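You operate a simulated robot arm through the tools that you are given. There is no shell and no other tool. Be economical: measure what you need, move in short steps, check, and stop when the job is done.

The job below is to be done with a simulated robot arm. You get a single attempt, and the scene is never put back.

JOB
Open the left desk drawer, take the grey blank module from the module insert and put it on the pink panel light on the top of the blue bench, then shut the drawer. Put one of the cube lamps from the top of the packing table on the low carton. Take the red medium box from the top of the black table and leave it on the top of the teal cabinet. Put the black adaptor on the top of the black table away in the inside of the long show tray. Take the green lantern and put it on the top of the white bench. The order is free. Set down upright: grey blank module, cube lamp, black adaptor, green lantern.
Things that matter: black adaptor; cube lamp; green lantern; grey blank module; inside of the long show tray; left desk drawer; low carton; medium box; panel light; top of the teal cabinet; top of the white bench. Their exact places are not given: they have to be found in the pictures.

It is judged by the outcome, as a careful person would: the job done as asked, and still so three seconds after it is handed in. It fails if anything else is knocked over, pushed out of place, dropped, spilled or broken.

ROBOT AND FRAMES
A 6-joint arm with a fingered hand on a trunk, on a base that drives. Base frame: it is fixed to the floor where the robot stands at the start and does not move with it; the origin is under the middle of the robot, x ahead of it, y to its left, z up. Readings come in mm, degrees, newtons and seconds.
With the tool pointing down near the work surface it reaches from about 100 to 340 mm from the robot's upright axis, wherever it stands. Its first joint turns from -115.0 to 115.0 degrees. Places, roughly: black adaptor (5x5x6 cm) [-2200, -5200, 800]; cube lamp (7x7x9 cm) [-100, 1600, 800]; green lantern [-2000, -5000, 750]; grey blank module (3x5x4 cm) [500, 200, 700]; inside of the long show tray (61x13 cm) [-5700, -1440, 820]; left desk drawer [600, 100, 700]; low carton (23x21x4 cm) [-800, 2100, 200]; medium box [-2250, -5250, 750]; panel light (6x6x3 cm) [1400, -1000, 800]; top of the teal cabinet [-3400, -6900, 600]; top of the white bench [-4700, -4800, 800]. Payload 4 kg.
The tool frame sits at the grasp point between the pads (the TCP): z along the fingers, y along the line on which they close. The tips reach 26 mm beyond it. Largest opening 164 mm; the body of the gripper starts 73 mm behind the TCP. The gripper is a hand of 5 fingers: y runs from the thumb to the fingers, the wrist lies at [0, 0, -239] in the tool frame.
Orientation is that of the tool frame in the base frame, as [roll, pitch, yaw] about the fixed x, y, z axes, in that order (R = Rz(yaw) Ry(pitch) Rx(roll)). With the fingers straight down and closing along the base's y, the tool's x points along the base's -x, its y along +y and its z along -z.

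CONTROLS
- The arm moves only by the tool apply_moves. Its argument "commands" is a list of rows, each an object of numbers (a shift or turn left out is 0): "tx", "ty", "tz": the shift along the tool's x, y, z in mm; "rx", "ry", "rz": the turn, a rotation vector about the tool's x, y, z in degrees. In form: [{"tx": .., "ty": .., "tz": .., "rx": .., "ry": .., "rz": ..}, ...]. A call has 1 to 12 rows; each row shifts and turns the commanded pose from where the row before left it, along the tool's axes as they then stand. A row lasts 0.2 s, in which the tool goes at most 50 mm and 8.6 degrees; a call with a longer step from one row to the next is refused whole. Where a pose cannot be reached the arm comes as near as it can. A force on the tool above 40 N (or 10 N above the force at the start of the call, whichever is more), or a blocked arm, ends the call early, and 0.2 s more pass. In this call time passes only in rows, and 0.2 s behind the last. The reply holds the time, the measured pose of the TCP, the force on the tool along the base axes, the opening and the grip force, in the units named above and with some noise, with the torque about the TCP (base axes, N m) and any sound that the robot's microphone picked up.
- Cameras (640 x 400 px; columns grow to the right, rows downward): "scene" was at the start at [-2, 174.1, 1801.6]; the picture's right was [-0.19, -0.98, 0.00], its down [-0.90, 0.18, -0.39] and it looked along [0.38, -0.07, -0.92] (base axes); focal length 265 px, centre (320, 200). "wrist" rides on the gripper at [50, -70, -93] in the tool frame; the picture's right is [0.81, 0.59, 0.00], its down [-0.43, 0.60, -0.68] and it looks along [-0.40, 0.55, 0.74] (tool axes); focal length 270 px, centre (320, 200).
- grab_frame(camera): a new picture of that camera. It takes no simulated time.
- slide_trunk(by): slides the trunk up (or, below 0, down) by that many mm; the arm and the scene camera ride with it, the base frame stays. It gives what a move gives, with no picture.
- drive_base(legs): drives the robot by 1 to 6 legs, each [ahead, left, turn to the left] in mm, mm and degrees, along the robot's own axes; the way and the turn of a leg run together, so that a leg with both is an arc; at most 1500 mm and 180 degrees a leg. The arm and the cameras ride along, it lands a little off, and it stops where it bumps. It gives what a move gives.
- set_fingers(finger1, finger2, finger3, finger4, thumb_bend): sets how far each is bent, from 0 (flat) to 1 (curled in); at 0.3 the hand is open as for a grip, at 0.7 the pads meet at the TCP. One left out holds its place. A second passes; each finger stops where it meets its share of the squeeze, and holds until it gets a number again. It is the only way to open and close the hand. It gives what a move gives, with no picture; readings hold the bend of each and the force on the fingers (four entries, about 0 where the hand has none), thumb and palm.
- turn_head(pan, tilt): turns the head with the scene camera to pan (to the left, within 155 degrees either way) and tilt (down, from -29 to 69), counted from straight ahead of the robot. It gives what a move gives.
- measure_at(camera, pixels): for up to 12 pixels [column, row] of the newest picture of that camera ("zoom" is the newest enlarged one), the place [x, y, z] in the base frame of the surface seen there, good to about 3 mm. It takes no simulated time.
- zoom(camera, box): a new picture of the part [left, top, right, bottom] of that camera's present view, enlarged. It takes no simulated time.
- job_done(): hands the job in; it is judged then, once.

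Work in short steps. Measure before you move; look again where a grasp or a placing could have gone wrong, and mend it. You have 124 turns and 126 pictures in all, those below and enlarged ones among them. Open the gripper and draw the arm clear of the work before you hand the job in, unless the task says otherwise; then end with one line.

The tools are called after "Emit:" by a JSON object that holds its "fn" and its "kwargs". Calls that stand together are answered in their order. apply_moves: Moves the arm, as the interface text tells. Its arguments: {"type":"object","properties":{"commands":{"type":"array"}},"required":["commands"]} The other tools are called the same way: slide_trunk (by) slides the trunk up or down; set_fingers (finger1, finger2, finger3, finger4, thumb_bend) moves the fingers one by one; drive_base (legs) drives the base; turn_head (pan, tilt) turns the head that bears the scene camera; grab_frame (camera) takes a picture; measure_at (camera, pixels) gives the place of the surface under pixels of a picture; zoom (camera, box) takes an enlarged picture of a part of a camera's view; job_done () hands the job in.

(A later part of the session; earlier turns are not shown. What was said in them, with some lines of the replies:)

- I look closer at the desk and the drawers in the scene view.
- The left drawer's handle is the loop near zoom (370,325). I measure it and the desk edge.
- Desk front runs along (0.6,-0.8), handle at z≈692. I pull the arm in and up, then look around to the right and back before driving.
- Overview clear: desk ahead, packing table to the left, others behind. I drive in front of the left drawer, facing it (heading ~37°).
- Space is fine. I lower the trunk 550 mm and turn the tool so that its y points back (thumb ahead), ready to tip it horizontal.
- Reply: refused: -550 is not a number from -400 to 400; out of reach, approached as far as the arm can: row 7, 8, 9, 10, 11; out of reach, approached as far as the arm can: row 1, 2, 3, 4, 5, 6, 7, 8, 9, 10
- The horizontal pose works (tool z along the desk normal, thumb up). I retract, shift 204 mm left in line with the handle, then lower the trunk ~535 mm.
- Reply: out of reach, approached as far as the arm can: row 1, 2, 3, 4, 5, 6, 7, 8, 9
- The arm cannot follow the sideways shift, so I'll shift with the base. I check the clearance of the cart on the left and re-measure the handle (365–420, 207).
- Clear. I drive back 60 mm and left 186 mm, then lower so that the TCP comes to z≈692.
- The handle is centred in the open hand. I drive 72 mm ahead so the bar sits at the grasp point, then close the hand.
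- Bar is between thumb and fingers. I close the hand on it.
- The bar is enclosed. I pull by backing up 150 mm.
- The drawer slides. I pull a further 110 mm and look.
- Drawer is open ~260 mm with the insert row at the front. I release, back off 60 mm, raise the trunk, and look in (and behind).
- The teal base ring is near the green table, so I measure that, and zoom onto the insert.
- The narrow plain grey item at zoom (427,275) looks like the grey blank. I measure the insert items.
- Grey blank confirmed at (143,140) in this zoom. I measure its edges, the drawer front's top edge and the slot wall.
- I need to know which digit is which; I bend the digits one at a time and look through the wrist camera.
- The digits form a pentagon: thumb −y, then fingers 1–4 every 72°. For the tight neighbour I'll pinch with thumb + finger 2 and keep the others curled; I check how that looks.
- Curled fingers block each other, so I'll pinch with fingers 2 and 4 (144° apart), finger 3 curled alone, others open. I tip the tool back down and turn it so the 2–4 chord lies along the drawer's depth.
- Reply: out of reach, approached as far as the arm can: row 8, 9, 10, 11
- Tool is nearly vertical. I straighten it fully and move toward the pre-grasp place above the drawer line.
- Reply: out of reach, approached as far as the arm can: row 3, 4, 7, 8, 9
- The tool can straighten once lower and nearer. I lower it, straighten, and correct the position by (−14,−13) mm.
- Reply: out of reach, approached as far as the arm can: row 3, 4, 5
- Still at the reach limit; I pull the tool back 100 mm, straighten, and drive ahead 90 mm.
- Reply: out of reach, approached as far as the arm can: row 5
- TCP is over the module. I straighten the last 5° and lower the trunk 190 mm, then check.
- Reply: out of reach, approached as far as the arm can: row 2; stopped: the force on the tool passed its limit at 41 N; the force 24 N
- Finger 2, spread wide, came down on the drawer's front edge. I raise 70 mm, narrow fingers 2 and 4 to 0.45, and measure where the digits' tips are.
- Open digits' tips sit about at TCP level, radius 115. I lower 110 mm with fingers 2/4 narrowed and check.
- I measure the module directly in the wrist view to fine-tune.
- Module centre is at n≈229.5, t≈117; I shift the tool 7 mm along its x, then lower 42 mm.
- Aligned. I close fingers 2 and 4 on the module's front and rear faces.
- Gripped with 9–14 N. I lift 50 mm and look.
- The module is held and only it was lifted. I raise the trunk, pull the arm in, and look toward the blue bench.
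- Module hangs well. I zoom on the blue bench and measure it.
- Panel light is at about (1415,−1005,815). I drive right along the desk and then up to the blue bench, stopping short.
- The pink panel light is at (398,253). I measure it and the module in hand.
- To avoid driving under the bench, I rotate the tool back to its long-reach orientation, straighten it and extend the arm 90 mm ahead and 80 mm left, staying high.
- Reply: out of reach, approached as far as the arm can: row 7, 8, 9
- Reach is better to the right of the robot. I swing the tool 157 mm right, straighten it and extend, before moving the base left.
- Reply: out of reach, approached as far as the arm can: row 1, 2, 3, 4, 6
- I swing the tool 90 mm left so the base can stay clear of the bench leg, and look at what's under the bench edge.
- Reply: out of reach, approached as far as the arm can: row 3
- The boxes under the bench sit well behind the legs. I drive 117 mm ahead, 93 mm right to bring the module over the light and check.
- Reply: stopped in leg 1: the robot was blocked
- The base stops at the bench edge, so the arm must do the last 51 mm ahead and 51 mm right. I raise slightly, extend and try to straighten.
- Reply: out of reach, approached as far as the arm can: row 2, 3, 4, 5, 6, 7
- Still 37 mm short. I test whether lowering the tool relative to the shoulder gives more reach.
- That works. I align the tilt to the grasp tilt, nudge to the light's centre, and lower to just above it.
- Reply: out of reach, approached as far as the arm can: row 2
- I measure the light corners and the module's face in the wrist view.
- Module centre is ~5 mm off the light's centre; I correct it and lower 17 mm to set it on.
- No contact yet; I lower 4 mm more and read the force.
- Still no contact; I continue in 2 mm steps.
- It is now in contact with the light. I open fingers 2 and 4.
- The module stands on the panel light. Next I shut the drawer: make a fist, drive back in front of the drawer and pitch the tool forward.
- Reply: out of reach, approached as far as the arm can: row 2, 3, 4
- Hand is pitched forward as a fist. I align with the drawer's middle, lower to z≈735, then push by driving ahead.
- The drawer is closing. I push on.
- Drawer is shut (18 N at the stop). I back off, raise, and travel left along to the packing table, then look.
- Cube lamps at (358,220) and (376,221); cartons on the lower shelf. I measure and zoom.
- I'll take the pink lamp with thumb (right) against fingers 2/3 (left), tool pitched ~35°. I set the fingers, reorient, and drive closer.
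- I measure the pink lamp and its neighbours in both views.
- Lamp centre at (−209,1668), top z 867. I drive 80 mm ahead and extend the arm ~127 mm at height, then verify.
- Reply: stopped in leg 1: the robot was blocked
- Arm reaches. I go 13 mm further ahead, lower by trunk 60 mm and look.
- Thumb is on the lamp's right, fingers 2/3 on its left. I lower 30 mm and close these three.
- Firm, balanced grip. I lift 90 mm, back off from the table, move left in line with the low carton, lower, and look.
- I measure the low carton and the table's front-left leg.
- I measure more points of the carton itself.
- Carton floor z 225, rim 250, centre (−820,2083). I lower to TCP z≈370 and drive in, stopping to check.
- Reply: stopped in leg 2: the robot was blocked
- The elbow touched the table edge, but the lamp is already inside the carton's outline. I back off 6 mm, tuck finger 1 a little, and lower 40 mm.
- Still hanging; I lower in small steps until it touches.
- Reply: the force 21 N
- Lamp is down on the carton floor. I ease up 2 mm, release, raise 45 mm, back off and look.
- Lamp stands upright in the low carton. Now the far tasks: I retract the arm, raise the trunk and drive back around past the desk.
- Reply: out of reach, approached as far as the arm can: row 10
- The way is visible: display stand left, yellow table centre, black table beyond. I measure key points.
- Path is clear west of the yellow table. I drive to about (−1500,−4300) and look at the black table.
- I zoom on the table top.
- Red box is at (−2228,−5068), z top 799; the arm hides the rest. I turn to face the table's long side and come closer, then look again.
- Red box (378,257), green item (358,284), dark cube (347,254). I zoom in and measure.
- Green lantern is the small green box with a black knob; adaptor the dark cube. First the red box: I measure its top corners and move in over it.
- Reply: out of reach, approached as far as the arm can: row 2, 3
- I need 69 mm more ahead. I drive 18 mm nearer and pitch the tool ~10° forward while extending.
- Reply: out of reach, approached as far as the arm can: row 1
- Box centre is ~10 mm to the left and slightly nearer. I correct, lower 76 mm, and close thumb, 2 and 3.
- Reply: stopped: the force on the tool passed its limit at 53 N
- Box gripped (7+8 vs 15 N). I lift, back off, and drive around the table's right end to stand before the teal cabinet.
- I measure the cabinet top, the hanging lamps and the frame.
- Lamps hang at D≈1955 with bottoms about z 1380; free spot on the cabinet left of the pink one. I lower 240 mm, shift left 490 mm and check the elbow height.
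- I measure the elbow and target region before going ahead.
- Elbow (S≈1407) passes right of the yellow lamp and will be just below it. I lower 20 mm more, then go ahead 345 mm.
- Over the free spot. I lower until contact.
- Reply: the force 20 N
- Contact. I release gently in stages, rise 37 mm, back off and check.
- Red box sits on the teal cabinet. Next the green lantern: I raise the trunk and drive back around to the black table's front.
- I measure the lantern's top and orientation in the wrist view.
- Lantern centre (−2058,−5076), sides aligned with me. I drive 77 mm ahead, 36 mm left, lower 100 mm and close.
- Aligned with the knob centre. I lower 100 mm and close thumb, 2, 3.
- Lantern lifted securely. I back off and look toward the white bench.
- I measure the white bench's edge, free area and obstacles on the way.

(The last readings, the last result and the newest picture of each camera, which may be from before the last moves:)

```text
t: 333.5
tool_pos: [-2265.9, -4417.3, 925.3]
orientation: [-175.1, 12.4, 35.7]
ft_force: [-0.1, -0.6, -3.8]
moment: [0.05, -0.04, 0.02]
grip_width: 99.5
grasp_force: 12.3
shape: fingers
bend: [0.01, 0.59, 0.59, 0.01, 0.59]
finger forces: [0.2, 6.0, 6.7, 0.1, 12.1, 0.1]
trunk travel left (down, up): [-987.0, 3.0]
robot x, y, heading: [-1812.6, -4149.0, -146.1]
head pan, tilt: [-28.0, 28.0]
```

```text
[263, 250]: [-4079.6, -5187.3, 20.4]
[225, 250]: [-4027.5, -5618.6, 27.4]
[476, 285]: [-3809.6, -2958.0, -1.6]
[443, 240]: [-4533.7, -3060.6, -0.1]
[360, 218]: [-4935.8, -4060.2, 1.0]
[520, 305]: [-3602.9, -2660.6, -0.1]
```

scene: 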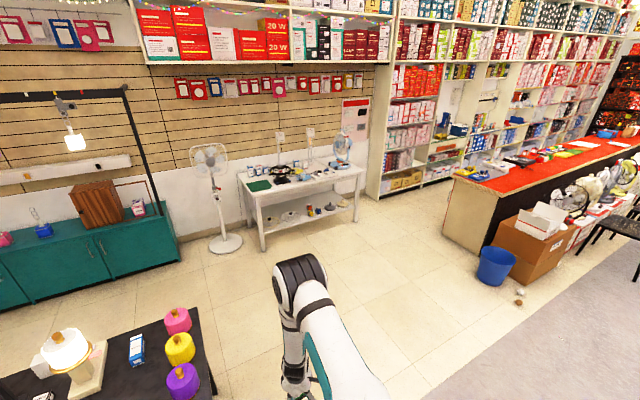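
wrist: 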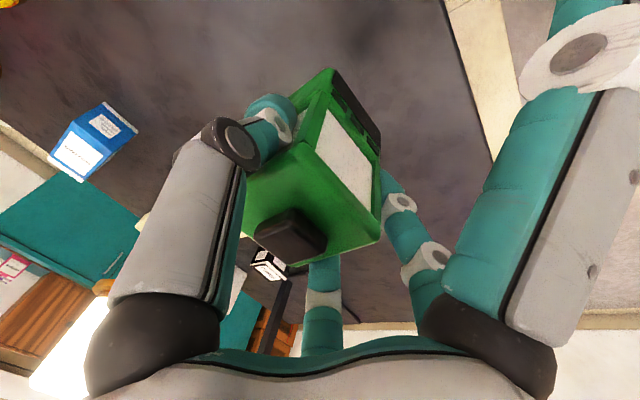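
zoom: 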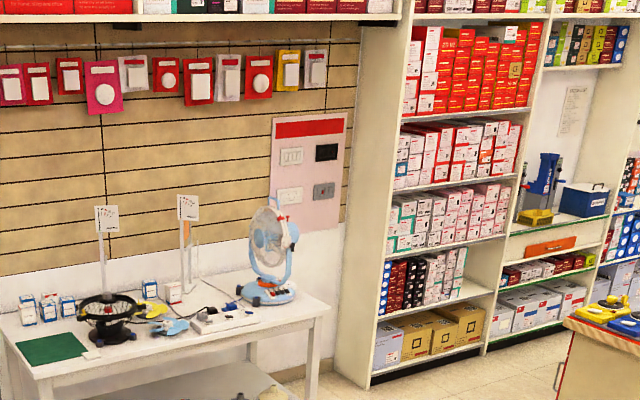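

Bench front edge at D≈1785, top z≈788; free spot near its right front. I drive there, stopping ~135 mm short, and look.

Emit:
{"fn": "drive_base", "kwargs": {"legs": [[0, -1461, 0.2], [1000, 0, 0], [850, 0, 0]]}}

Emit:
{"fn": "turn_head", "kwargs": {"pan": 0, "tilt": 48}}

Emit:
{"fn": "grab_frame", "kwargs": {"camera": "scene"}}

Emit:
{"fn": "grab_frame", "kwargs": {"camera": "wrist"}}

```text
t: 349.7
tool_pos: [-4584.7, -4294.7, 924.2]
orientation: [-175.0, 12.4, 37.9]
ft_force: [0.2, 0.1, -4.6]
moment: [-0.02, 0.0, 0.04]
grip_width: 99.4
grasp_force: 12.3
shape: fingers
bend: [0.01, 0.59, 0.59, 0.01, 0.59]
finger forces: [0.0, 6.0, 6.7, 0.1, 12.1, 0.0]
trunk travel left (down, up): [-987.0, 3.0]
robot x, y, heading: [-4137.5, -4010.2, -143.5]
head pan, tilt: [-28.0, 28.0]
```

```text
t: 350.7
tool_pos: [-4583.4, -4294.2, 924.7]
orientation: [-175.0, 12.4, 37.9]
ft_force: [0.5, 1.3, -4.1]
moment: [-0.03, -0.04, -0.01]
grip_width: 99.4
grasp_force: 12.0
shape: fingers
bend: [0.01, 0.59, 0.59, 0.01, 0.59]
finger forces: [0.0, 6.2, 6.8, 0.0, 12.1, 0.1]
trunk travel left (down, up): [-987.0, 3.0]
robot x, y, heading: [-4138.4, -4009.1, -143.5]
head pan, tilt: [0.0, 48.0]
```

```text
17 pictures are left
```

scene: 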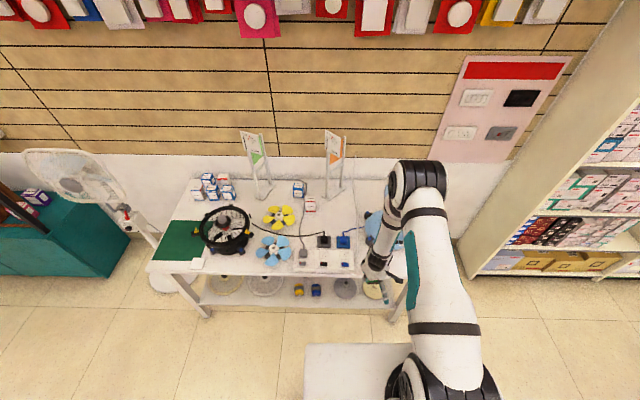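

```text
16 pictures are left
```

wrist: 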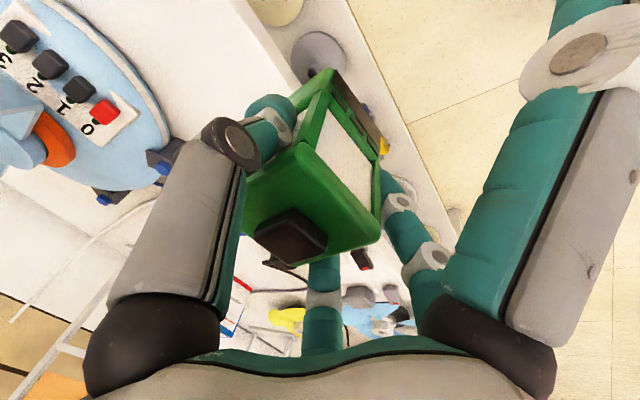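

I measure the free tabletop near the hand in both views.

Emit:
{"fn": "measure_at", "kwargs": {"camera": "wrist", "pixels": [[200, 60], [160, 160], [130, 60], [310, 50], [260, 45], [345, 60], [75, 20], [110, 200]]}}

Emit:
{"fn": "measure_at", "kwargs": {"camera": "scene", "pixels": [[352, 264], [358, 245], [375, 235], [365, 275], [205, 265], [345, 205]]}}

```text
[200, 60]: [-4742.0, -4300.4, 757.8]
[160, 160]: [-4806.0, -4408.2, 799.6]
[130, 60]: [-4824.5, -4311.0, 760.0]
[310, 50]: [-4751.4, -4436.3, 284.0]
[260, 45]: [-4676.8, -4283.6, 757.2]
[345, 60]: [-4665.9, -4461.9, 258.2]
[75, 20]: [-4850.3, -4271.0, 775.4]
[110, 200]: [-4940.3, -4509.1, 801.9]
```

```text
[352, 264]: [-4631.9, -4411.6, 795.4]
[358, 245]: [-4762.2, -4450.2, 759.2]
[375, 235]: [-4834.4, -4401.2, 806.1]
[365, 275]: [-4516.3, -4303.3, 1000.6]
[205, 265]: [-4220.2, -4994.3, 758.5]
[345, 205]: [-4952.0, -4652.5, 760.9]
```

Tabletop z≈758; free spot at about D 1845, S −1870, clear of the fan base and switch device. I tuck finger 4, move over it and lower.

Emit:
{"fn": "set_fingers", "kwargs": {"finger4": 0.42}}

Emit:
{"fn": "drive_base", "kwargs": {"legs": [[115, -58, 0]]}}

Emit:
{"fn": "slide_trunk", "kwargs": {"by": -70}}

Emit:
{"fn": "grab_frame", "kwargs": {"camera": "wrist"}}

```text
t: 351.7
tool_pos: [-4583.2, -4292.6, 925.9]
orientation: [-175.0, 12.4, 37.9]
ft_force: [0.2, 0.6, -4.5]
moment: [-0.01, -0.07, 0.0]
grip_width: 99.5
grasp_force: 12.9
shape: fingers
bend: [0.01, 0.59, 0.59, 0.42, 0.59]
finger forces: [0.1, 6.2, 6.8, 0.0, 12.1, 0.0]
trunk travel left (down, up): [-987.0, 3.0]
robot x, y, heading: [-4141.2, -4008.0, -143.7]
head pan, tilt: [0.0, 48.0]
```

```text
t: 352.9
tool_pos: [-4710.4, -4315.0, 924.7]
orientation: [-175.0, 12.3, 37.9]
ft_force: [-1.1, 0.2, -3.8]
moment: [0.01, -0.1, 0.01]
grip_width: 99.6
grasp_force: 12.2
shape: fingers
bend: [0.01, 0.59, 0.59, 0.42, 0.59]
finger forces: [0.1, 6.1, 6.8, 0.0, 12.2, 0.0]
trunk travel left (down, up): [-987.0, 3.0]
robot x, y, heading: [-4264.6, -4030.2, -143.6]
head pan, tilt: [0.0, 48.0]
```

```text
t: 354.0
tool_pos: [-4709.0, -4314.9, 853.8]
orientation: [-175.0, 12.4, 37.9]
ft_force: [-0.3, -0.5, -4.5]
moment: [0.0, -0.05, 0.03]
grip_width: 99.5
grasp_force: 12.5
shape: fingers
bend: [0.01, 0.59, 0.59, 0.42, 0.59]
finger forces: [0.0, 6.1, 6.9, 0.0, 12.1, 0.0]
trunk travel left (down, up): [-917.0, 73.0]
robot x, y, heading: [-4267.9, -4028.7, -143.8]
head pan, tilt: [0.0, 48.0]
```

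```text
15 pictures are left
```

wrist: 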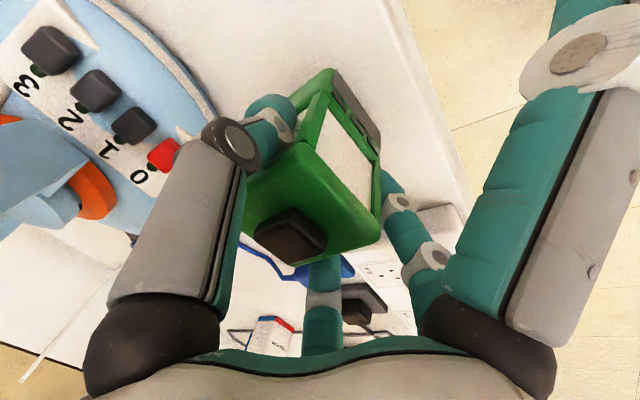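

Clear of the fan base and device. I lower until contact.

Emit:
{"fn": "slide_trunk", "kwargs": {"by": -13}}

Emit:
{"fn": "slide_trunk", "kwargs": {"by": -3}}

Emit:
{"fn": "slide_trunk", "kwargs": {"by": -2}}

Emit:
{"fn": "slide_trunk", "kwargs": {"by": -2}}

```text
t: 354.6
tool_pos: [-4709.5, -4314.2, 841.0]
orientation: [-175.0, 12.4, 37.9]
ft_force: [0.6, -1.0, -3.7]
moment: [0.04, -0.07, 0.0]
grip_width: 99.3
grasp_force: 12.3
shape: fingers
bend: [0.01, 0.59, 0.59, 0.42, 0.59]
finger forces: [0.0, 6.2, 6.8, 0.0, 12.2, 0.1]
trunk travel left (down, up): [-904.0, 86.0]
robot x, y, heading: [-4266.8, -4032.1, -143.7]
head pan, tilt: [0.0, 48.0]
```

```text
t: 355.1
tool_pos: [-4708.3, -4314.9, 840.6]
orientation: [-175.0, 12.6, 37.9]
ft_force: [-0.7, -0.5, 3.7]
moment: [-0.03, -0.12, 0.01]
grip_width: 99.3
grasp_force: 14.7
shape: fingers
bend: [0.01, 0.59, 0.59, 0.42, 0.59]
finger forces: [0.1, 8.9, 6.6, 0.0, 13.3, 0.0]
trunk travel left (down, up): [-901.0, 89.0]
robot x, y, heading: [-4266.6, -4033.3, -143.7]
head pan, tilt: [0.0, 48.0]
```

```text
t: 355.7
tool_pos: [-4710.7, -4314.2, 838.4]
orientation: [-174.8, 12.6, 37.9]
ft_force: [-0.6, 0.2, 14.5]
moment: [-0.08, -0.21, 0.07]
grip_width: 99.4
grasp_force: 18.0
shape: fingers
bend: [0.01, 0.59, 0.59, 0.42, 0.59]
finger forces: [0.1, 14.5, 6.2, 0.0, 15.4, 0.0]
trunk travel left (down, up): [-899.0, 91.0]
robot x, y, heading: [-4267.6, -4031.4, -143.9]
head pan, tilt: [0.0, 48.0]
```

```text
t: 356.2
tool_pos: [-4709.8, -4314.4, 836.3]
orientation: [-175.0, 12.6, 38.0]
ft_force: [-0.8, 1.7, 27.7]
moment: [-0.1, -0.27, 0.11]
grip_width: 99.3
grasp_force: 21.5
shape: fingers
bend: [0.01, 0.59, 0.6, 0.42, 0.58]
finger forces: [0.0, 20.2, 5.6, 0.0, 17.0, 0.0]
trunk travel left (down, up): [-897.0, 93.0]
robot x, y, heading: [-4264.6, -4027.4, -143.8]
head pan, tilt: [0.0, 48.0]
```

It's pressed onto the bench. I ease up 4 mm, open gently, then rise and look.

Emit:
{"fn": "slide_trunk", "kwargs": {"by": 4}}

Emit:
{"fn": "set_fingers", "kwargs": {"finger2": 0.53, "finger3": 0.53, "thumb_bend": 0.53}}

Emit:
{"fn": "set_fingers", "kwargs": {"finger2": 0.42, "finger3": 0.42, "thumb_bend": 0.42}}

Emit:
{"fn": "slide_trunk", "kwargs": {"by": 88}}

Emit:
{"fn": "grab_frame", "kwargs": {"camera": "wrist"}}

```text
t: 356.7
tool_pos: [-4709.3, -4314.1, 838.9]
orientation: [-175.0, 12.3, 37.9]
ft_force: [-2.6, 0.2, 4.0]
moment: [-0.07, 0.0, -0.04]
grip_width: 99.2
grasp_force: 13.0
shape: fingers
bend: [0.01, 0.6, 0.6, 0.42, 0.59]
finger forces: [0.0, 6.8, 6.2, 0.0, 13.6, 0.0]
trunk travel left (down, up): [-901.0, 89.0]
robot x, y, heading: [-4267.6, -4029.6, -143.7]
head pan, tilt: [0.0, 48.0]
```

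```text
t: 357.7
tool_pos: [-4709.0, -4314.9, 839.8]
orientation: [-175.0, 12.4, 37.9]
ft_force: [0.0, -0.4, 0.2]
moment: [-0.01, -0.01, -0.01]
grip_width: 99.5
grasp_force: 0.1
shape: fingers
bend: [0.01, 0.53, 0.53, 0.42, 0.53]
finger forces: [0.0, 0.1, 0.0, 0.1, 0.1, 0.0]
trunk travel left (down, up): [-901.0, 89.0]
robot x, y, heading: [-4266.2, -4028.7, -143.7]
head pan, tilt: [0.0, 48.0]
```

```text
t: 358.7
tool_pos: [-4708.8, -4314.5, 839.4]
orientation: [-175.0, 12.4, 37.9]
ft_force: [0.9, 0.3, -0.4]
moment: [0.02, 0.0, -0.02]
grip_width: 102.7
grasp_force: 0.1
shape: fingers
bend: [0.01, 0.42, 0.42, 0.42, 0.42]
finger forces: [0.0, 0.0, 0.0, 0.0, 0.0, 0.0]
trunk travel left (down, up): [-901.0, 89.0]
robot x, y, heading: [-4267.6, -4032.2, -143.6]
head pan, tilt: [0.0, 48.0]
```

```text
t: 359.9
tool_pos: [-4710.0, -4314.7, 927.4]
orientation: [-174.9, 12.3, 37.9]
ft_force: [-0.4, -0.1, -0.2]
moment: [0.01, 0.0, 0.0]
grip_width: 102.8
grasp_force: 0.2
shape: fingers
bend: [0.01, 0.42, 0.42, 0.42, 0.42]
finger forces: [0.1, 0.0, 0.0, 0.0, 0.0, 0.0]
trunk travel left (down, up): [-989.0, 1.0]
robot x, y, heading: [-4262.6, -4031.8, -143.6]
head pan, tilt: [0.0, 48.0]
```

```text
14 pictures are left
```

wrist: 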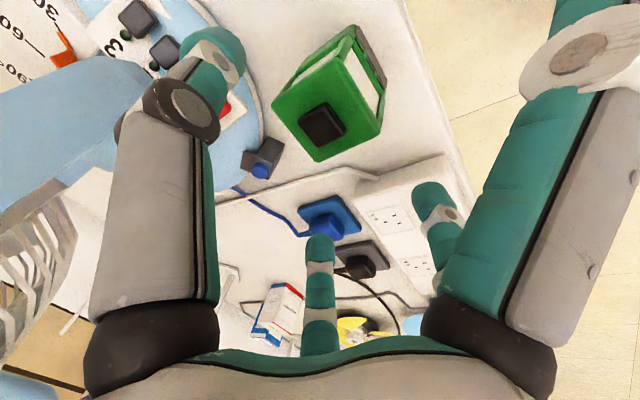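

Lantern stands on the white bench. Last: the black adaptor. I drive back to the black table's front.

Emit:
{"fn": "drive_base", "kwargs": {"legs": [[-937, 0, -2.2], [-936, 0, 0], [0, 1107, 0], [0, 1106, 0], [130, 0, 0]]}}

Emit:
{"fn": "set_fingers", "kwargs": {"finger4": 0.46, "finger2": 0.45, "finger3": 0.45, "thumb_bend": 0.45}}

Emit:
{"fn": "grab_frame", "kwargs": {"camera": "wrist"}}

```text
t: 380.8
tool_pos: [-1980.0, -5147.2, 926.3]
orientation: [-175.0, 12.3, 38.4]
ft_force: [-1.0, 1.0, 0.3]
moment: [0.0, -0.03, 0.0]
grip_width: 102.8
grasp_force: 0.0
shape: fingers
bend: [0.01, 0.42, 0.42, 0.42, 0.42]
finger forces: [0.1, 0.0, 0.0, 0.1, 0.0, 0.1]
trunk travel left (down, up): [-989.0, 1.0]
robot x, y, heading: [-1536.6, -4862.3, -143.2]
head pan, tilt: [0.0, 48.0]
```

```text
t: 381.8
tool_pos: [-1978.8, -5146.1, 926.6]
orientation: [-175.0, 12.5, 38.3]
ft_force: [0.4, 0.4, 0.5]
moment: [-0.02, 0.0, 0.0]
grip_width: 101.7
grasp_force: 0.1
shape: fingers
bend: [0.01, 0.45, 0.45, 0.46, 0.45]
finger forces: [0.0, 0.0, 0.0, 0.0, 0.0, 0.0]
trunk travel left (down, up): [-989.0, 1.0]
robot x, y, heading: [-1537.3, -4859.2, -143.3]
head pan, tilt: [0.0, 48.0]
```

```text
13 pictures are left
```

wrist: 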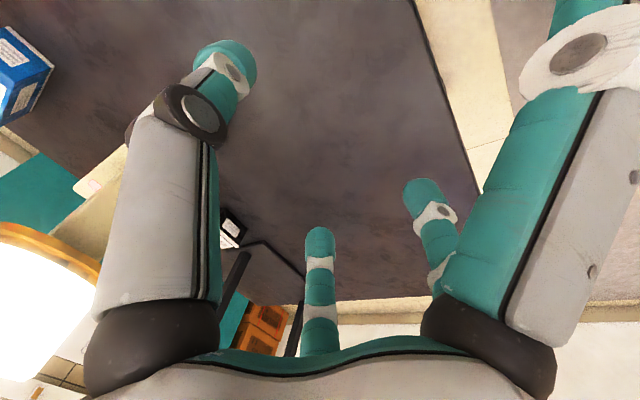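

I move 150 mm ahead and 49 mm right to bring the adaptor into view.

Emit:
{"fn": "drive_base", "kwargs": {"legs": [[150, -49, 0]]}}

Emit:
{"fn": "grab_frame", "kwargs": {"camera": "wrist"}}

```text
t: 383.2
tool_pos: [-2128.9, -5198.6, 926.5]
orientation: [-175.0, 12.3, 38.2]
ft_force: [-0.8, -0.4, 0.1]
moment: [-0.02, -0.01, 0.0]
grip_width: 101.7
grasp_force: 0.1
shape: fingers
bend: [0.01, 0.45, 0.45, 0.46, 0.45]
finger forces: [0.0, 0.1, 0.0, 0.1, 0.0, 0.0]
trunk travel left (down, up): [-989.0, 1.0]
robot x, y, heading: [-1689.9, -4911.8, -143.2]
head pan, tilt: [0.0, 48.0]
```

```text
12 pictures are left
```

wrist: 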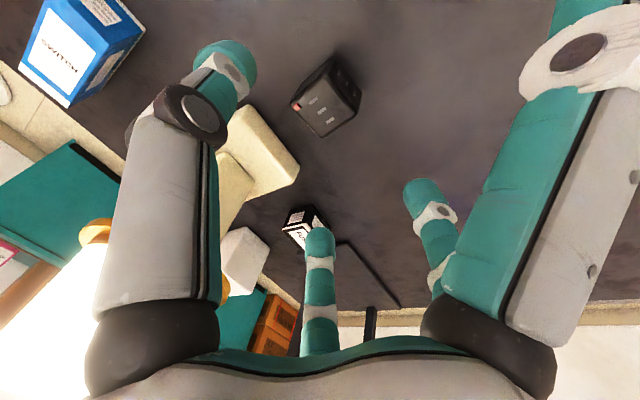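

Adaptor now visible at (325,105). I measure its top and the lamp base nearby.

Emit:
{"fn": "measure_at", "kwargs": {"camera": "wrist", "pixels": [[295, 100], [325, 135], [355, 112], [327, 75], [322, 108], [340, 95], [297, 165], [260, 130], [285, 140]]}}

```text
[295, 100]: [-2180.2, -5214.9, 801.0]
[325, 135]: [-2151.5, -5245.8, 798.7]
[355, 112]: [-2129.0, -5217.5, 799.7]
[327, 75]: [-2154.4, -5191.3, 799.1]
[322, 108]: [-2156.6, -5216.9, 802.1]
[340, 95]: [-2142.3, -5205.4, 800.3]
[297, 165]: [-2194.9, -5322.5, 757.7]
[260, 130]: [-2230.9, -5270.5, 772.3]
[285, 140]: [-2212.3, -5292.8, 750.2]
```

Adaptor centre (−2155,−5218), top z 800. I go 29 mm ahead, lower to TCP z≈800 and close.

Emit:
{"fn": "drive_base", "kwargs": {"legs": [[29, 0, 0]]}}

Emit:
{"fn": "slide_trunk", "kwargs": {"by": -126}}

Emit:
{"fn": "set_fingers", "kwargs": {"finger2": 0.68, "finger3": 0.68, "thumb_bend": 0.68}}

Emit:
{"fn": "slide_trunk", "kwargs": {"by": 120}}

Emit:
{"fn": "grab_frame", "kwargs": {"camera": "wrist"}}

```text
t: 384.0
tool_pos: [-2151.6, -5214.5, 926.4]
orientation: [-175.0, 12.2, 38.4]
ft_force: [0.8, 0.1, 0.0]
moment: [0.05, -0.01, 0.01]
grip_width: 101.8
grasp_force: 0.0
shape: fingers
bend: [0.01, 0.45, 0.45, 0.46, 0.45]
finger forces: [0.0, 0.0, 0.0, 0.0, 0.0, 0.1]
trunk travel left (down, up): [-989.0, 1.0]
robot x, y, heading: [-1713.8, -4926.1, -143.2]
head pan, tilt: [0.0, 48.0]
```

```text
t: 385.6
tool_pos: [-2152.2, -5213.8, 802.0]
orientation: [-175.1, 12.4, 38.2]
ft_force: [0.5, -0.1, -0.5]
moment: [0.03, -0.01, 0.0]
grip_width: 101.6
grasp_force: 0.0
shape: fingers
bend: [0.01, 0.45, 0.45, 0.46, 0.45]
finger forces: [0.0, 0.0, 0.1, 0.1, 0.0, 0.0]
trunk travel left (down, up): [-863.0, 127.0]
robot x, y, heading: [-1707.6, -4928.3, -143.1]
head pan, tilt: [0.0, 48.0]
```

```text
t: 386.6
tool_pos: [-2150.7, -5213.6, 802.5]
orientation: [-175.0, 12.4, 38.3]
ft_force: [-0.8, -0.5, 3.2]
moment: [0.03, -0.03, -0.01]
grip_width: 99.5
grasp_force: 13.4
shape: fingers
bend: [0.01, 0.59, 0.62, 0.46, 0.61]
finger forces: [0.0, 8.5, 6.1, 0.1, 12.6, 0.1]
trunk travel left (down, up): [-863.0, 127.0]
robot x, y, heading: [-1708.1, -4929.8, -143.2]
head pan, tilt: [0.0, 48.0]
```

```text
t: 388.1
tool_pos: [-2150.7, -5213.8, 920.8]
orientation: [-175.0, 12.4, 38.4]
ft_force: [-0.3, 0.0, -1.2]
moment: [0.0, 0.0, 0.03]
grip_width: 99.3
grasp_force: 12.5
shape: fingers
bend: [0.01, 0.59, 0.62, 0.46, 0.61]
finger forces: [0.0, 7.8, 5.6, 0.1, 11.7, 0.0]
trunk travel left (down, up): [-983.0, 7.0]
robot x, y, heading: [-1709.3, -4921.6, -143.4]
head pan, tilt: [0.0, 48.0]
```

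```text
11 pictures are left
```

wrist: 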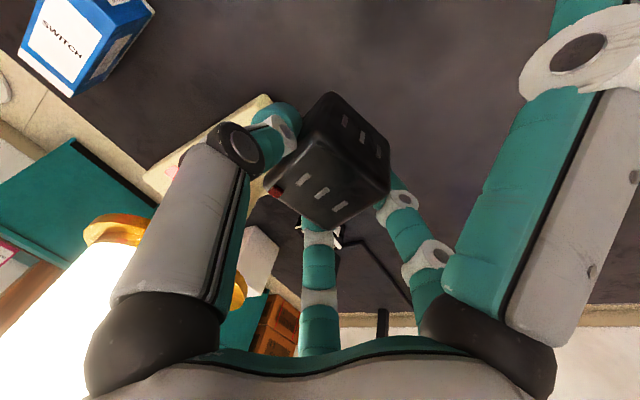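

Adaptor held. I back off, travel right, and look toward the counter area where the long show tray should be.

Emit:
{"fn": "drive_base", "kwargs": {"legs": [[-350, 0, -2.5], [0, -1055, 0], [0, -1055, 0]]}}

Emit:
{"fn": "turn_head", "kwargs": {"pan": -62, "tilt": 18}}

Emit:
{"fn": "grab_frame", "kwargs": {"camera": "scene"}}

```text
t: 400.5
tool_pos: [-3059.6, -3200.5, 920.5]
orientation: [-175.0, 12.4, 34.1]
ft_force: [0.7, 0.5, -1.0]
moment: [0.0, -0.01, -0.01]
grip_width: 99.4
grasp_force: 12.5
shape: fingers
bend: [0.01, 0.59, 0.62, 0.46, 0.61]
finger forces: [0.0, 7.9, 5.4, 0.1, 11.5, 0.0]
trunk travel left (down, up): [-983.0, 7.0]
robot x, y, heading: [-2597.6, -2946.3, -147.5]
head pan, tilt: [0.0, 48.0]
```

```text
t: 401.8
tool_pos: [-3059.1, -3200.7, 920.3]
orientation: [-175.0, 12.4, 34.2]
ft_force: [0.0, 0.4, -1.1]
moment: [-0.01, 0.01, -0.04]
grip_width: 99.4
grasp_force: 12.3
shape: fingers
bend: [0.01, 0.59, 0.62, 0.46, 0.61]
finger forces: [0.0, 7.8, 5.4, 0.0, 11.5, 0.0]
trunk travel left (down, up): [-983.0, 7.0]
robot x, y, heading: [-2600.2, -2945.8, -147.3]
head pan, tilt: [-62.0, 18.0]
```

```text
10 pictures are left
```

scene: 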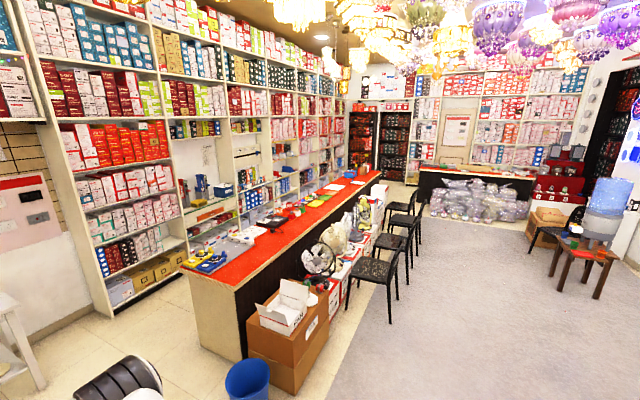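

I measure the counter and zoom along its top for the tray.

Emit:
{"fn": "zoom", "kwargs": {"camera": "scene", "box": [170, 150, 410, 310]}}

Emit:
{"fn": "measure_at", "kwargs": {"camera": "zoom", "pixels": [[250, 225], [300, 190], [330, 170], [440, 95], [490, 85], [200, 360], [30, 310], [170, 355], [545, 60], [400, 140], [390, 110], [360, 150]]}}

```text
2.50 times, centred on (290, 230) of scene
```

zoom: 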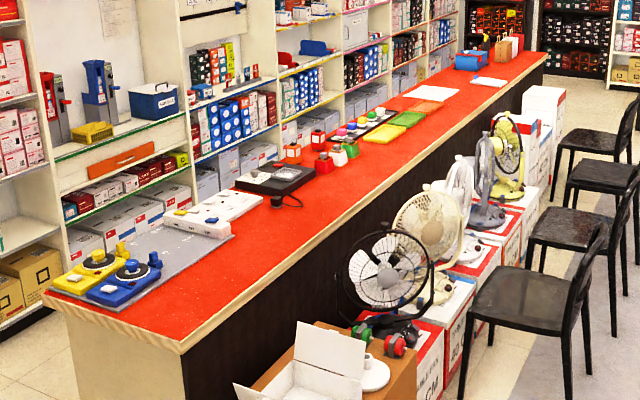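

```text
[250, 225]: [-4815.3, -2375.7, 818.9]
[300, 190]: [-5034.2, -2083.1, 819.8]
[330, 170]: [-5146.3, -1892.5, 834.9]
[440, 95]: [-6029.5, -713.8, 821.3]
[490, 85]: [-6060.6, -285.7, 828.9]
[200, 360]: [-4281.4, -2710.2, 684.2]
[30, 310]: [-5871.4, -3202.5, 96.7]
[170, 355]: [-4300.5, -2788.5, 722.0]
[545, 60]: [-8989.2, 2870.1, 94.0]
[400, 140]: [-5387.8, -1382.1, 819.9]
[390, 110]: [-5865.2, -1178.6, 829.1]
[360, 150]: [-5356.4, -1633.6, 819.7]
```

The tray looks like the dark strip with coloured knobs near the counter's far (staff) side. I measure the counter's staff edge and the aisle.

Emit:
{"fn": "measure_at", "kwargs": {"camera": "zoom", "pixels": [[52, 293], [175, 348], [230, 190], [320, 132], [345, 138], [375, 122], [395, 113], [392, 118], [20, 320], [130, 275], [190, 240], [60, 395]]}}

Emit:
{"fn": "zoom", "kwargs": {"camera": "scene", "box": [270, 175, 350, 225]}}

```text
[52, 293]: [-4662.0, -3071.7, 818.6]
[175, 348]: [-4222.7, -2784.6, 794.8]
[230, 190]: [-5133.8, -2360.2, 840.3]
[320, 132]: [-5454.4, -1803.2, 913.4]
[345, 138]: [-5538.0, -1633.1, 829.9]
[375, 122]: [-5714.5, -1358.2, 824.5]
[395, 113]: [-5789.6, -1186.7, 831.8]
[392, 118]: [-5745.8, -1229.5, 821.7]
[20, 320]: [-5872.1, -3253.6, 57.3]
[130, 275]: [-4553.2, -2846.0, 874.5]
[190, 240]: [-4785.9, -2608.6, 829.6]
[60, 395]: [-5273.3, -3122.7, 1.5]
```

```text
8.00 times, centred on (310, 200) of scene
```

zoom: 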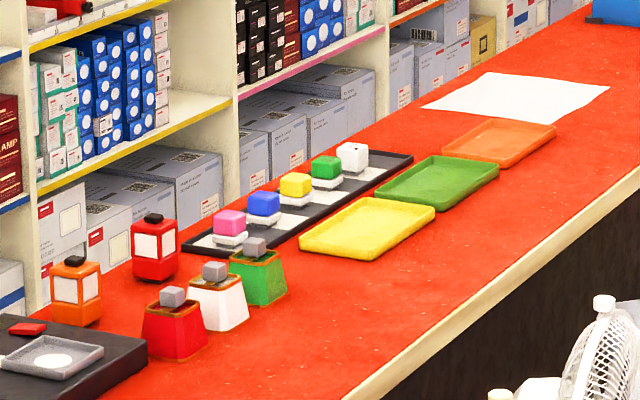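

The tray is the black strip with five cube lamps; its far end is free. I measure it precisely.

Emit:
{"fn": "measure_at", "kwargs": {"camera": "zoom", "pixels": [[190, 247], [215, 255], [405, 158], [375, 170], [385, 163], [370, 180], [352, 150], [295, 180], [228, 218], [390, 155], [160, 248], [395, 172]]}}

```text
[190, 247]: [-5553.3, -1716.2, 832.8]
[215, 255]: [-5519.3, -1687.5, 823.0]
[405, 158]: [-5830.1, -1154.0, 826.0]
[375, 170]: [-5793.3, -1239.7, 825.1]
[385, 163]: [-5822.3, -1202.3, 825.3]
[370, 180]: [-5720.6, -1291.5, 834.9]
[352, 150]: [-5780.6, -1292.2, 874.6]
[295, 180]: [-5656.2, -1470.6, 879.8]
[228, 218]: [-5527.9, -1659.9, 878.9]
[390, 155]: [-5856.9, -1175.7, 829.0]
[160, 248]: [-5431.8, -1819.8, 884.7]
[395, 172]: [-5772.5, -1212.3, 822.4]
```

Free slot target ≈(−5843,−1217) at the tray's far end, reachable from the staff aisle. I pull the arm in, turn round, and back toward the aisle entrance.

Emit:
{"fn": "apply_moves", "kwargs": {"commands": [{"tx": 46, "tz": -10}, {"tx": 46, "tz": -10}, {"tx": 46, "tz": -10}, {"tx": 46, "tz": -10}]}}

Emit:
{"fn": "drive_base", "kwargs": {"legs": [[0, 0, 90], [0, 0, 91.5], [0, 210, 0], [-1047, 0, 0], [-900, 0, 0]]}}

```text
t: 402.8
tool_pos: [-2900.1, -3098.0, 921.2]
orientation: [-175.0, 12.4, 34.1]
ft_force: [-0.4, 0.3, -1.5]
moment: [-0.02, 0.01, 0.0]
grip_width: 99.9
grasp_force: 12.9
shape: fingers
bend: [0.01, 0.59, 0.62, 0.46, 0.61]
finger forces: [0.0, 7.8, 5.4, 0.0, 11.4, 0.0]
trunk travel left (down, up): [-983.0, 7.0]
robot x, y, heading: [-2600.2, -2946.0, -147.1]
head pan, tilt: [-62.0, 18.0]
```

```text
t: 421.2
tool_pos: [-4020.0, -3645.6, 921.5]
orientation: [-175.0, 12.4, -145.3]
ft_force: [0.2, -0.1, -0.6]
moment: [0.01, 0.0, 0.02]
grip_width: 99.4
grasp_force: 12.1
shape: fingers
bend: [0.01, 0.59, 0.62, 0.46, 0.62]
finger forces: [0.0, 7.7, 5.2, 0.1, 11.3, 0.1]
trunk travel left (down, up): [-983.0, 7.0]
robot x, y, heading: [-4320.2, -3798.3, 33.1]
head pan, tilt: [-62.0, 18.0]
```

At the aisle entrance. I step left past the bench, back into aisle line, and go on left 1 m.

Emit:
{"fn": "drive_base", "kwargs": {"legs": [[0, 350, 1.1], [-265, 0, 0], [0, 1000, 0]]}}

Emit:
{"fn": "turn_head", "kwargs": {"pan": 80, "tilt": 35}}

Emit:
{"fn": "grab_frame", "kwargs": {"camera": "scene"}}

```text
t: 429.8
tool_pos: [-5010.6, -2679.8, 921.0]
orientation: [-175.0, 12.5, -142.8]
ft_force: [0.0, 0.0, -1.1]
moment: [-0.02, -0.02, 0.04]
grip_width: 99.5
grasp_force: 12.2
shape: fingers
bend: [0.01, 0.59, 0.62, 0.46, 0.62]
finger forces: [0.0, 7.7, 5.2, 0.0, 11.2, 0.0]
trunk travel left (down, up): [-983.0, 7.0]
robot x, y, heading: [-5301.4, -2847.8, 35.7]
head pan, tilt: [-62.0, 18.0]
```

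```text
t: 432.0
tool_pos: [-5010.4, -2680.9, 920.3]
orientation: [-175.0, 12.4, -142.7]
ft_force: [0.3, -0.3, -1.1]
moment: [0.02, 0.02, 0.02]
grip_width: 99.3
grasp_force: 12.0
shape: fingers
bend: [0.01, 0.59, 0.62, 0.46, 0.62]
finger forces: [0.1, 7.7, 5.2, 0.1, 11.2, 0.1]
trunk travel left (down, up): [-983.0, 7.0]
robot x, y, heading: [-5304.5, -2850.7, 35.8]
head pan, tilt: [80.0, 35.0]
```

```text
7 pictures are left
```

scene: 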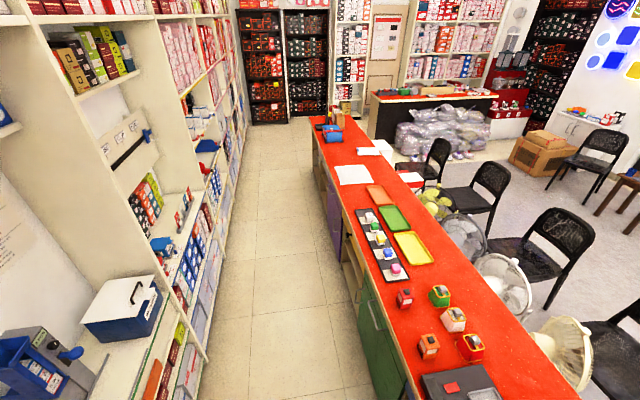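

Aisle is clear. I measure its sides and the tray's free end.

Emit:
{"fn": "measure_at", "kwargs": {"camera": "scene", "pixels": [[205, 365], [225, 255], [355, 330], [372, 392], [362, 211], [369, 216], [374, 227], [360, 215], [373, 211], [366, 213], [395, 272]]}}

Emit:
{"fn": "zoom", "kwargs": {"camera": "scene", "box": [330, 190, 450, 290]}}

Emit:
{"fn": "measure_at", "kwargs": {"camera": "zoom", "pixels": [[150, 105], [195, 105], [172, 112], [165, 128], [185, 128], [210, 142], [195, 155], [145, 110], [310, 405], [205, 135]]}}

```text
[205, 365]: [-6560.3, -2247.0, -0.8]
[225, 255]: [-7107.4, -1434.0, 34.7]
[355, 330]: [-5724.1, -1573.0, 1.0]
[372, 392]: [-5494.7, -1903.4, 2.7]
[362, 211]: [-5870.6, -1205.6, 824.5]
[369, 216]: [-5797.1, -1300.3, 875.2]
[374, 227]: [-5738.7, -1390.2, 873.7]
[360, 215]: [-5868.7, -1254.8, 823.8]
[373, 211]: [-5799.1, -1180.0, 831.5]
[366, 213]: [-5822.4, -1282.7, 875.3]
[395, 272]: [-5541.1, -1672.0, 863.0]
```

```text
4.00 times, centred on (390, 240) of scene
```

zoom: 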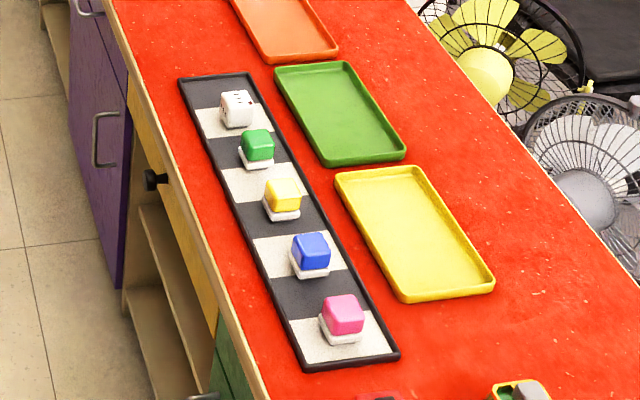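

```text
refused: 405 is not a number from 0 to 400
```

The far black cell of the checkered tray (zoom (220,88)) is free. I measure its outline.

Emit:
{"fn": "measure_at", "kwargs": {"camera": "zoom", "pixels": [[182, 81], [248, 74], [195, 104], [215, 88], [228, 86], [205, 95], [238, 95], [237, 124], [225, 110], [250, 115], [205, 110], [220, 100]]}}

```text
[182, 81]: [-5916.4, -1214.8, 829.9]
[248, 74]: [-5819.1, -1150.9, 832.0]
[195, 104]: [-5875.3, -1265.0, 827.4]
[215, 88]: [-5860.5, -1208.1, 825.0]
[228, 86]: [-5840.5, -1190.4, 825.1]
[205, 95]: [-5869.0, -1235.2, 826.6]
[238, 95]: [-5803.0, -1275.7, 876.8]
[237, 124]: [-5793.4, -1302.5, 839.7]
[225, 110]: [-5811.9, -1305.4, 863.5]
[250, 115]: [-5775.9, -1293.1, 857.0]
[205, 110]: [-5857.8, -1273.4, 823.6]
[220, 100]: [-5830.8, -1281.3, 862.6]
```

Target centre (−5845,−1216). I continue left along the aisle ~1.62 m and look through the wrist and scene cameras.

Emit:
{"fn": "drive_base", "kwargs": {"legs": [[0, 843, -1.2], [0, 842, 0]]}}

```text
t: 440.6
tool_pos: [-5999.2, -1303.4, 922.4]
orientation: [-175.0, 12.4, -142.8]
ft_force: [0.5, 1.6, -1.3]
moment: [0.06, 0.01, 0.02]
grip_width: 99.2
grasp_force: 12.0
shape: fingers
bend: [0.01, 0.59, 0.62, 0.46, 0.62]
finger forces: [0.0, 7.7, 5.1, 0.1, 11.2, 0.0]
trunk travel left (down, up): [-983.0, 7.0]
robot x, y, heading: [-6290.9, -1474.8, 35.8]
head pan, tilt: [80.0, 35.0]
```

I raise the tool 30 mm, drive 60 mm ahead and 20 mm right, then extend the arm 110 mm and look.

Emit:
{"fn": "apply_moves", "kwargs": {"commands": [{"tx": -6.4, "tz": -29}]}}

Emit:
{"fn": "drive_base", "kwargs": {"legs": [[60, -20, 0]]}}

Emit:
{"fn": "apply_moves", "kwargs": {"commands": [{"tx": -35.8, "tz": 7.9}, {"tx": -35.8, "tz": 7.9}, {"tx": -30, "tz": 6.5}]}}

Emit:
{"fn": "grab_frame", "kwargs": {"camera": "wrist"}}

```text
t: 441.0
tool_pos: [-6000.5, -1299.7, 948.9]
orientation: [-175.1, 12.4, -142.8]
ft_force: [0.0, -0.8, -1.1]
moment: [0.01, 0.0, 0.01]
grip_width: 99.6
grasp_force: 11.7
shape: fingers
bend: [0.01, 0.59, 0.62, 0.46, 0.62]
finger forces: [0.0, 7.6, 5.0, 0.0, 11.2, 0.1]
trunk travel left (down, up): [-983.0, 7.0]
robot x, y, heading: [-6293.2, -1471.0, 35.7]
head pan, tilt: [80.0, 35.0]
```

```text
t: 442.0
tool_pos: [-5938.9, -1282.8, 949.1]
orientation: [-175.0, 12.3, -142.7]
ft_force: [0.7, 0.6, -1.3]
moment: [-0.02, 0.02, 0.0]
grip_width: 99.4
grasp_force: 12.4
shape: fingers
bend: [0.01, 0.59, 0.62, 0.46, 0.62]
finger forces: [0.0, 7.7, 5.3, 0.0, 11.1, 0.0]
trunk travel left (down, up): [-983.0, 7.0]
robot x, y, heading: [-6236.0, -1455.6, 35.4]
head pan, tilt: [80.0, 35.0]
```

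```text
t: 442.8
tool_pos: [-5858.5, -1220.3, 949.5]
orientation: [-174.9, 12.4, -142.7]
ft_force: [0.4, 0.0, -0.8]
moment: [-0.02, -0.01, -0.02]
grip_width: 99.2
grasp_force: 12.2
shape: fingers
bend: [0.01, 0.59, 0.62, 0.46, 0.62]
finger forces: [0.0, 7.5, 5.0, 0.1, 11.1, 0.0]
trunk travel left (down, up): [-983.0, 7.0]
robot x, y, heading: [-6231.1, -1453.7, 35.9]
head pan, tilt: [80.0, 35.0]
```

```text
5 pictures are left
```

wrist: 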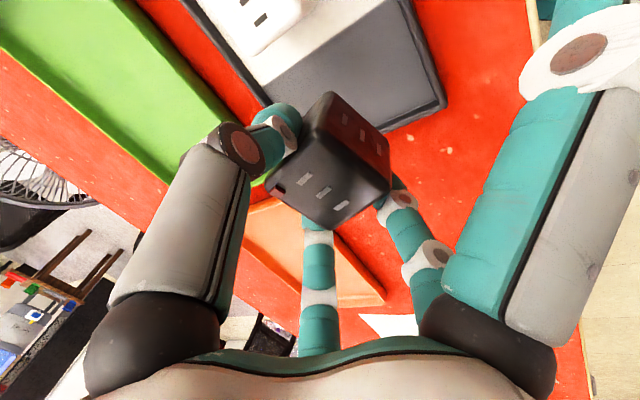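

I verify the tray end and the white lamp in this view.

Emit:
{"fn": "measure_at", "kwargs": {"camera": "wrist", "pixels": [[441, 100], [405, 10], [370, 60], [300, 15], [400, 125], [420, 70], [330, 75], [235, 60], [280, 40]]}}

```text
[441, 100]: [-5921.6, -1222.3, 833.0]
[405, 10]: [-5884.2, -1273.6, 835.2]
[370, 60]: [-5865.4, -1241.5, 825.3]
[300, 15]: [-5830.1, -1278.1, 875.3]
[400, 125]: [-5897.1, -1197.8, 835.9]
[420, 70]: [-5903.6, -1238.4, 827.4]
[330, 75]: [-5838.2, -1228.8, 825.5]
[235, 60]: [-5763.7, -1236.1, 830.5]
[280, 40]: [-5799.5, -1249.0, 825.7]
```

All consistent. I nudge 8 mm ahead and lower to just above the tray floor.

Emit:
{"fn": "apply_moves", "kwargs": {"commands": [{"tx": -7.8, "tz": 1.7, "ty": -2}]}}

Emit:
{"fn": "slide_trunk", "kwargs": {"by": -64}}

Emit:
{"fn": "grab_frame", "kwargs": {"camera": "wrist"}}

```text
t: 443.2
tool_pos: [-5850.6, -1217.1, 948.9]
orientation: [-175.0, 12.4, -142.7]
ft_force: [0.1, 0.7, -0.7]
moment: [0.0, -0.03, 0.04]
grip_width: 99.1
grasp_force: 11.9
shape: fingers
bend: [0.01, 0.59, 0.62, 0.46, 0.62]
finger forces: [0.0, 7.8, 5.2, 0.0, 11.0, 0.1]
trunk travel left (down, up): [-983.0, 7.0]
robot x, y, heading: [-6232.2, -1456.5, 35.9]
head pan, tilt: [80.0, 35.0]
```

```text
t: 444.2
tool_pos: [-5850.9, -1216.3, 886.3]
orientation: [-175.0, 12.4, -142.6]
ft_force: [-0.4, 0.7, -0.9]
moment: [0.01, 0.01, 0.0]
grip_width: 99.3
grasp_force: 12.2
shape: fingers
bend: [0.01, 0.59, 0.62, 0.46, 0.62]
finger forces: [0.1, 7.7, 5.1, 0.0, 11.1, 0.0]
trunk travel left (down, up): [-919.0, 71.0]
robot x, y, heading: [-6229.2, -1453.5, 35.6]
head pan, tilt: [80.0, 35.0]
```

```text
4 pictures are left
```

wrist: 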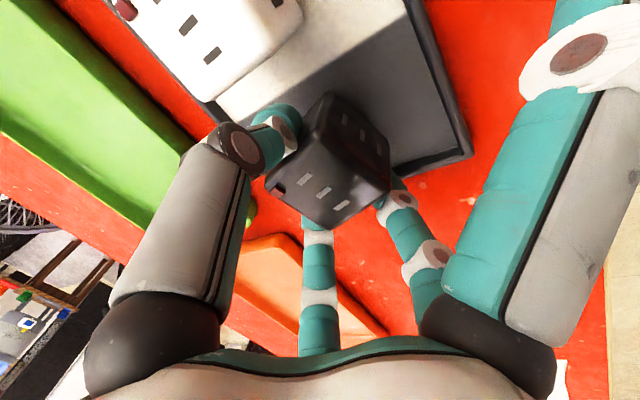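

The adaptor is ~36 mm from the tray's end; I shift 6 mm toward the lamp for rim clearance, then lower to contact.

Emit:
{"fn": "apply_moves", "kwargs": {"commands": [{"ty": -6}]}}

Emit:
{"fn": "slide_trunk", "kwargs": {"by": -6}}

Emit:
{"fn": "slide_trunk", "kwargs": {"by": -2}}

Emit:
{"fn": "slide_trunk", "kwargs": {"by": -2}}

```text
t: 444.6
tool_pos: [-5847.9, -1222.3, 886.7]
orientation: [-175.0, 12.4, -142.7]
ft_force: [0.4, 0.1, -1.1]
moment: [0.02, -0.04, 0.01]
grip_width: 99.2
grasp_force: 11.9
shape: fingers
bend: [0.01, 0.59, 0.62, 0.46, 0.62]
finger forces: [0.1, 7.7, 5.1, 0.1, 11.3, 0.0]
trunk travel left (down, up): [-919.0, 71.0]
robot x, y, heading: [-6230.1, -1454.7, 35.7]
head pan, tilt: [80.0, 35.0]
```

```text
t: 445.2
tool_pos: [-5847.9, -1221.6, 879.6]
orientation: [-175.0, 12.4, -142.7]
ft_force: [-0.2, -0.3, -0.3]
moment: [-0.04, 0.0, -0.01]
grip_width: 99.4
grasp_force: 12.0
shape: fingers
bend: [0.01, 0.59, 0.62, 0.46, 0.62]
finger forces: [0.0, 7.8, 5.1, 0.0, 11.1, 0.0]
trunk travel left (down, up): [-913.0, 77.0]
robot x, y, heading: [-6236.1, -1457.6, 36.4]
head pan, tilt: [80.0, 35.0]
```

```text
t: 445.7
tool_pos: [-5847.1, -1222.0, 877.7]
orientation: [-175.0, 12.3, -142.7]
ft_force: [0.2, -0.1, 2.0]
moment: [-0.01, -0.01, 0.0]
grip_width: 99.5
grasp_force: 12.5
shape: fingers
bend: [0.01, 0.59, 0.62, 0.46, 0.62]
finger forces: [0.0, 7.9, 5.4, 0.1, 11.6, 0.0]
trunk travel left (down, up): [-911.0, 79.0]
robot x, y, heading: [-6231.4, -1452.5, 35.9]
head pan, tilt: [80.0, 35.0]
```

```text
t: 446.2
tool_pos: [-5847.6, -1221.8, 876.3]
orientation: [-175.0, 12.4, -142.7]
ft_force: [1.4, -0.4, 4.7]
moment: [-0.01, 0.06, 0.02]
grip_width: 99.3
grasp_force: 13.4
shape: fingers
bend: [0.01, 0.59, 0.62, 0.46, 0.62]
finger forces: [0.0, 9.0, 5.7, 0.1, 12.5, 0.1]
trunk travel left (down, up): [-909.0, 81.0]
robot x, y, heading: [-6233.8, -1454.1, 35.7]
head pan, tilt: [80.0, 35.0]
```

Contact at the floor height (not the rim). I open the fingers modestly, rise straight up and look.

Emit:
{"fn": "set_fingers", "kwargs": {"finger2": 0.53, "finger3": 0.53, "thumb_bend": 0.54}}

Emit:
{"fn": "slide_trunk", "kwargs": {"by": 80}}

Emit:
{"fn": "grab_frame", "kwargs": {"camera": "wrist"}}

```text
t: 447.2
tool_pos: [-5847.5, -1222.0, 876.1]
orientation: [-175.0, 12.4, -142.7]
ft_force: [0.1, -0.4, 0.2]
moment: [0.0, 0.0, 0.02]
grip_width: 99.1
grasp_force: 0.1
shape: fingers
bend: [0.01, 0.53, 0.53, 0.46, 0.54]
finger forces: [0.1, 0.0, 0.0, 0.0, 0.0, 0.0]
trunk travel left (down, up): [-909.0, 81.0]
robot x, y, heading: [-6230.2, -1452.2, 36.0]
head pan, tilt: [80.0, 35.0]
```

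```text
t: 448.4
tool_pos: [-5848.4, -1222.4, 956.4]
orientation: [-175.1, 12.4, -142.7]
ft_force: [-0.1, -0.1, 0.6]
moment: [-0.03, 0.0, 0.01]
grip_width: 99.6
grasp_force: 0.0
shape: fingers
bend: [0.01, 0.53, 0.53, 0.46, 0.54]
finger forces: [0.0, 0.1, 0.1, 0.1, 0.1, 0.1]
trunk travel left (down, up): [-989.0, 1.0]
robot x, y, heading: [-6229.2, -1456.2, 35.9]
head pan, tilt: [80.0, 35.0]
```

```text
3 pictures are left
```

wrist: 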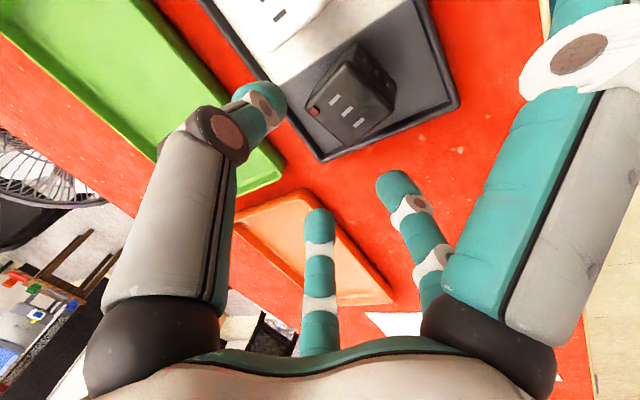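

The adaptor stands upright inside the tray. I open the hand, and back the arm clear.

Emit:
{"fn": "drive_base", "kwargs": {"legs": [[-200, 0, 0]]}}

Emit:
{"fn": "set_fingers", "kwargs": {"finger1": 0.3, "finger2": 0.3, "finger3": 0.3, "finger4": 0.3, "thumb_bend": 0.3}}

Emit:
{"fn": "turn_head", "kwargs": {"pan": 0, "tilt": 40}}

Emit:
{"fn": "grab_frame", "kwargs": {"camera": "scene"}}

```text
t: 450.0
tool_pos: [-6008.6, -1339.4, 957.2]
orientation: [-175.0, 12.4, -142.7]
ft_force: [-0.4, -0.4, -0.6]
moment: [-0.01, -0.02, 0.0]
grip_width: 99.5
grasp_force: 0.1
shape: fingers
bend: [0.01, 0.53, 0.53, 0.46, 0.54]
finger forces: [0.0, 0.0, 0.0, 0.1, 0.1, 0.1]
trunk travel left (down, up): [-989.0, 1.0]
robot x, y, heading: [-6394.8, -1572.5, 35.8]
head pan, tilt: [80.0, 35.0]
```

```text
t: 451.0
tool_pos: [-6008.6, -1339.1, 955.2]
orientation: [-175.0, 12.5, -142.7]
ft_force: [-0.3, 0.6, 0.1]
moment: [0.02, -0.01, 0.02]
grip_width: 91.2
grasp_force: 0.0
shape: fingers
bend: [0.3, 0.3, 0.3, 0.3, 0.3]
finger forces: [0.1, 0.1, 0.0, 0.0, 0.1, 0.1]
trunk travel left (down, up): [-989.0, 1.0]
robot x, y, heading: [-6391.5, -1569.8, 35.7]
head pan, tilt: [80.0, 35.0]
```

```text
t: 452.5
tool_pos: [-6007.5, -1338.3, 956.3]
orientation: [-175.0, 12.2, -142.7]
ft_force: [0.2, 0.3, 0.5]
moment: [-0.02, -0.01, -0.01]
grip_width: 90.8
grasp_force: 0.1
shape: fingers
bend: [0.3, 0.3, 0.3, 0.3, 0.3]
finger forces: [0.0, 0.1, 0.0, 0.1, 0.0, 0.0]
trunk travel left (down, up): [-989.0, 1.0]
robot x, y, heading: [-6397.9, -1572.8, 35.7]
head pan, tilt: [0.0, 40.0]
```

```text
2 pictures are left
```

scene: 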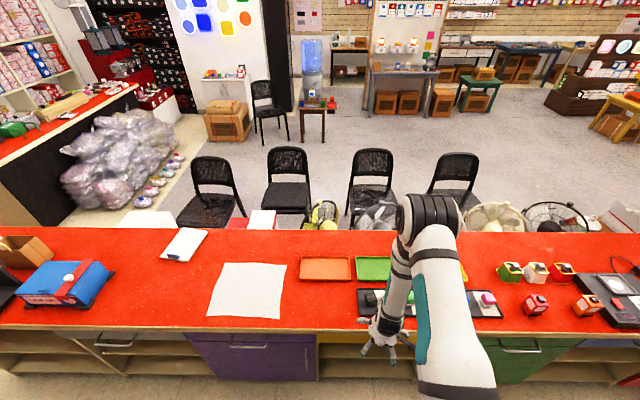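

The adaptor is in the tray's end cell at (371,298), and the arm is clear with the hand open. I hand the job in.

Emit:
{"fn": "job_done", "kwargs": {}}

```text
The job is handed in.
```

All five parts of the job are done and handed in: the grey blank module is on the pink panel light with the drawer shut, a pink cube lamp is in the low carton, the red medium box is on the teal cabinet, the green lantern is on the white bench, and the black adaptor is in the long show tray; while driving, the base was stopped by contact at the blue bench and twice at the packing table, and I saw nothing displaced there but did not check closely.
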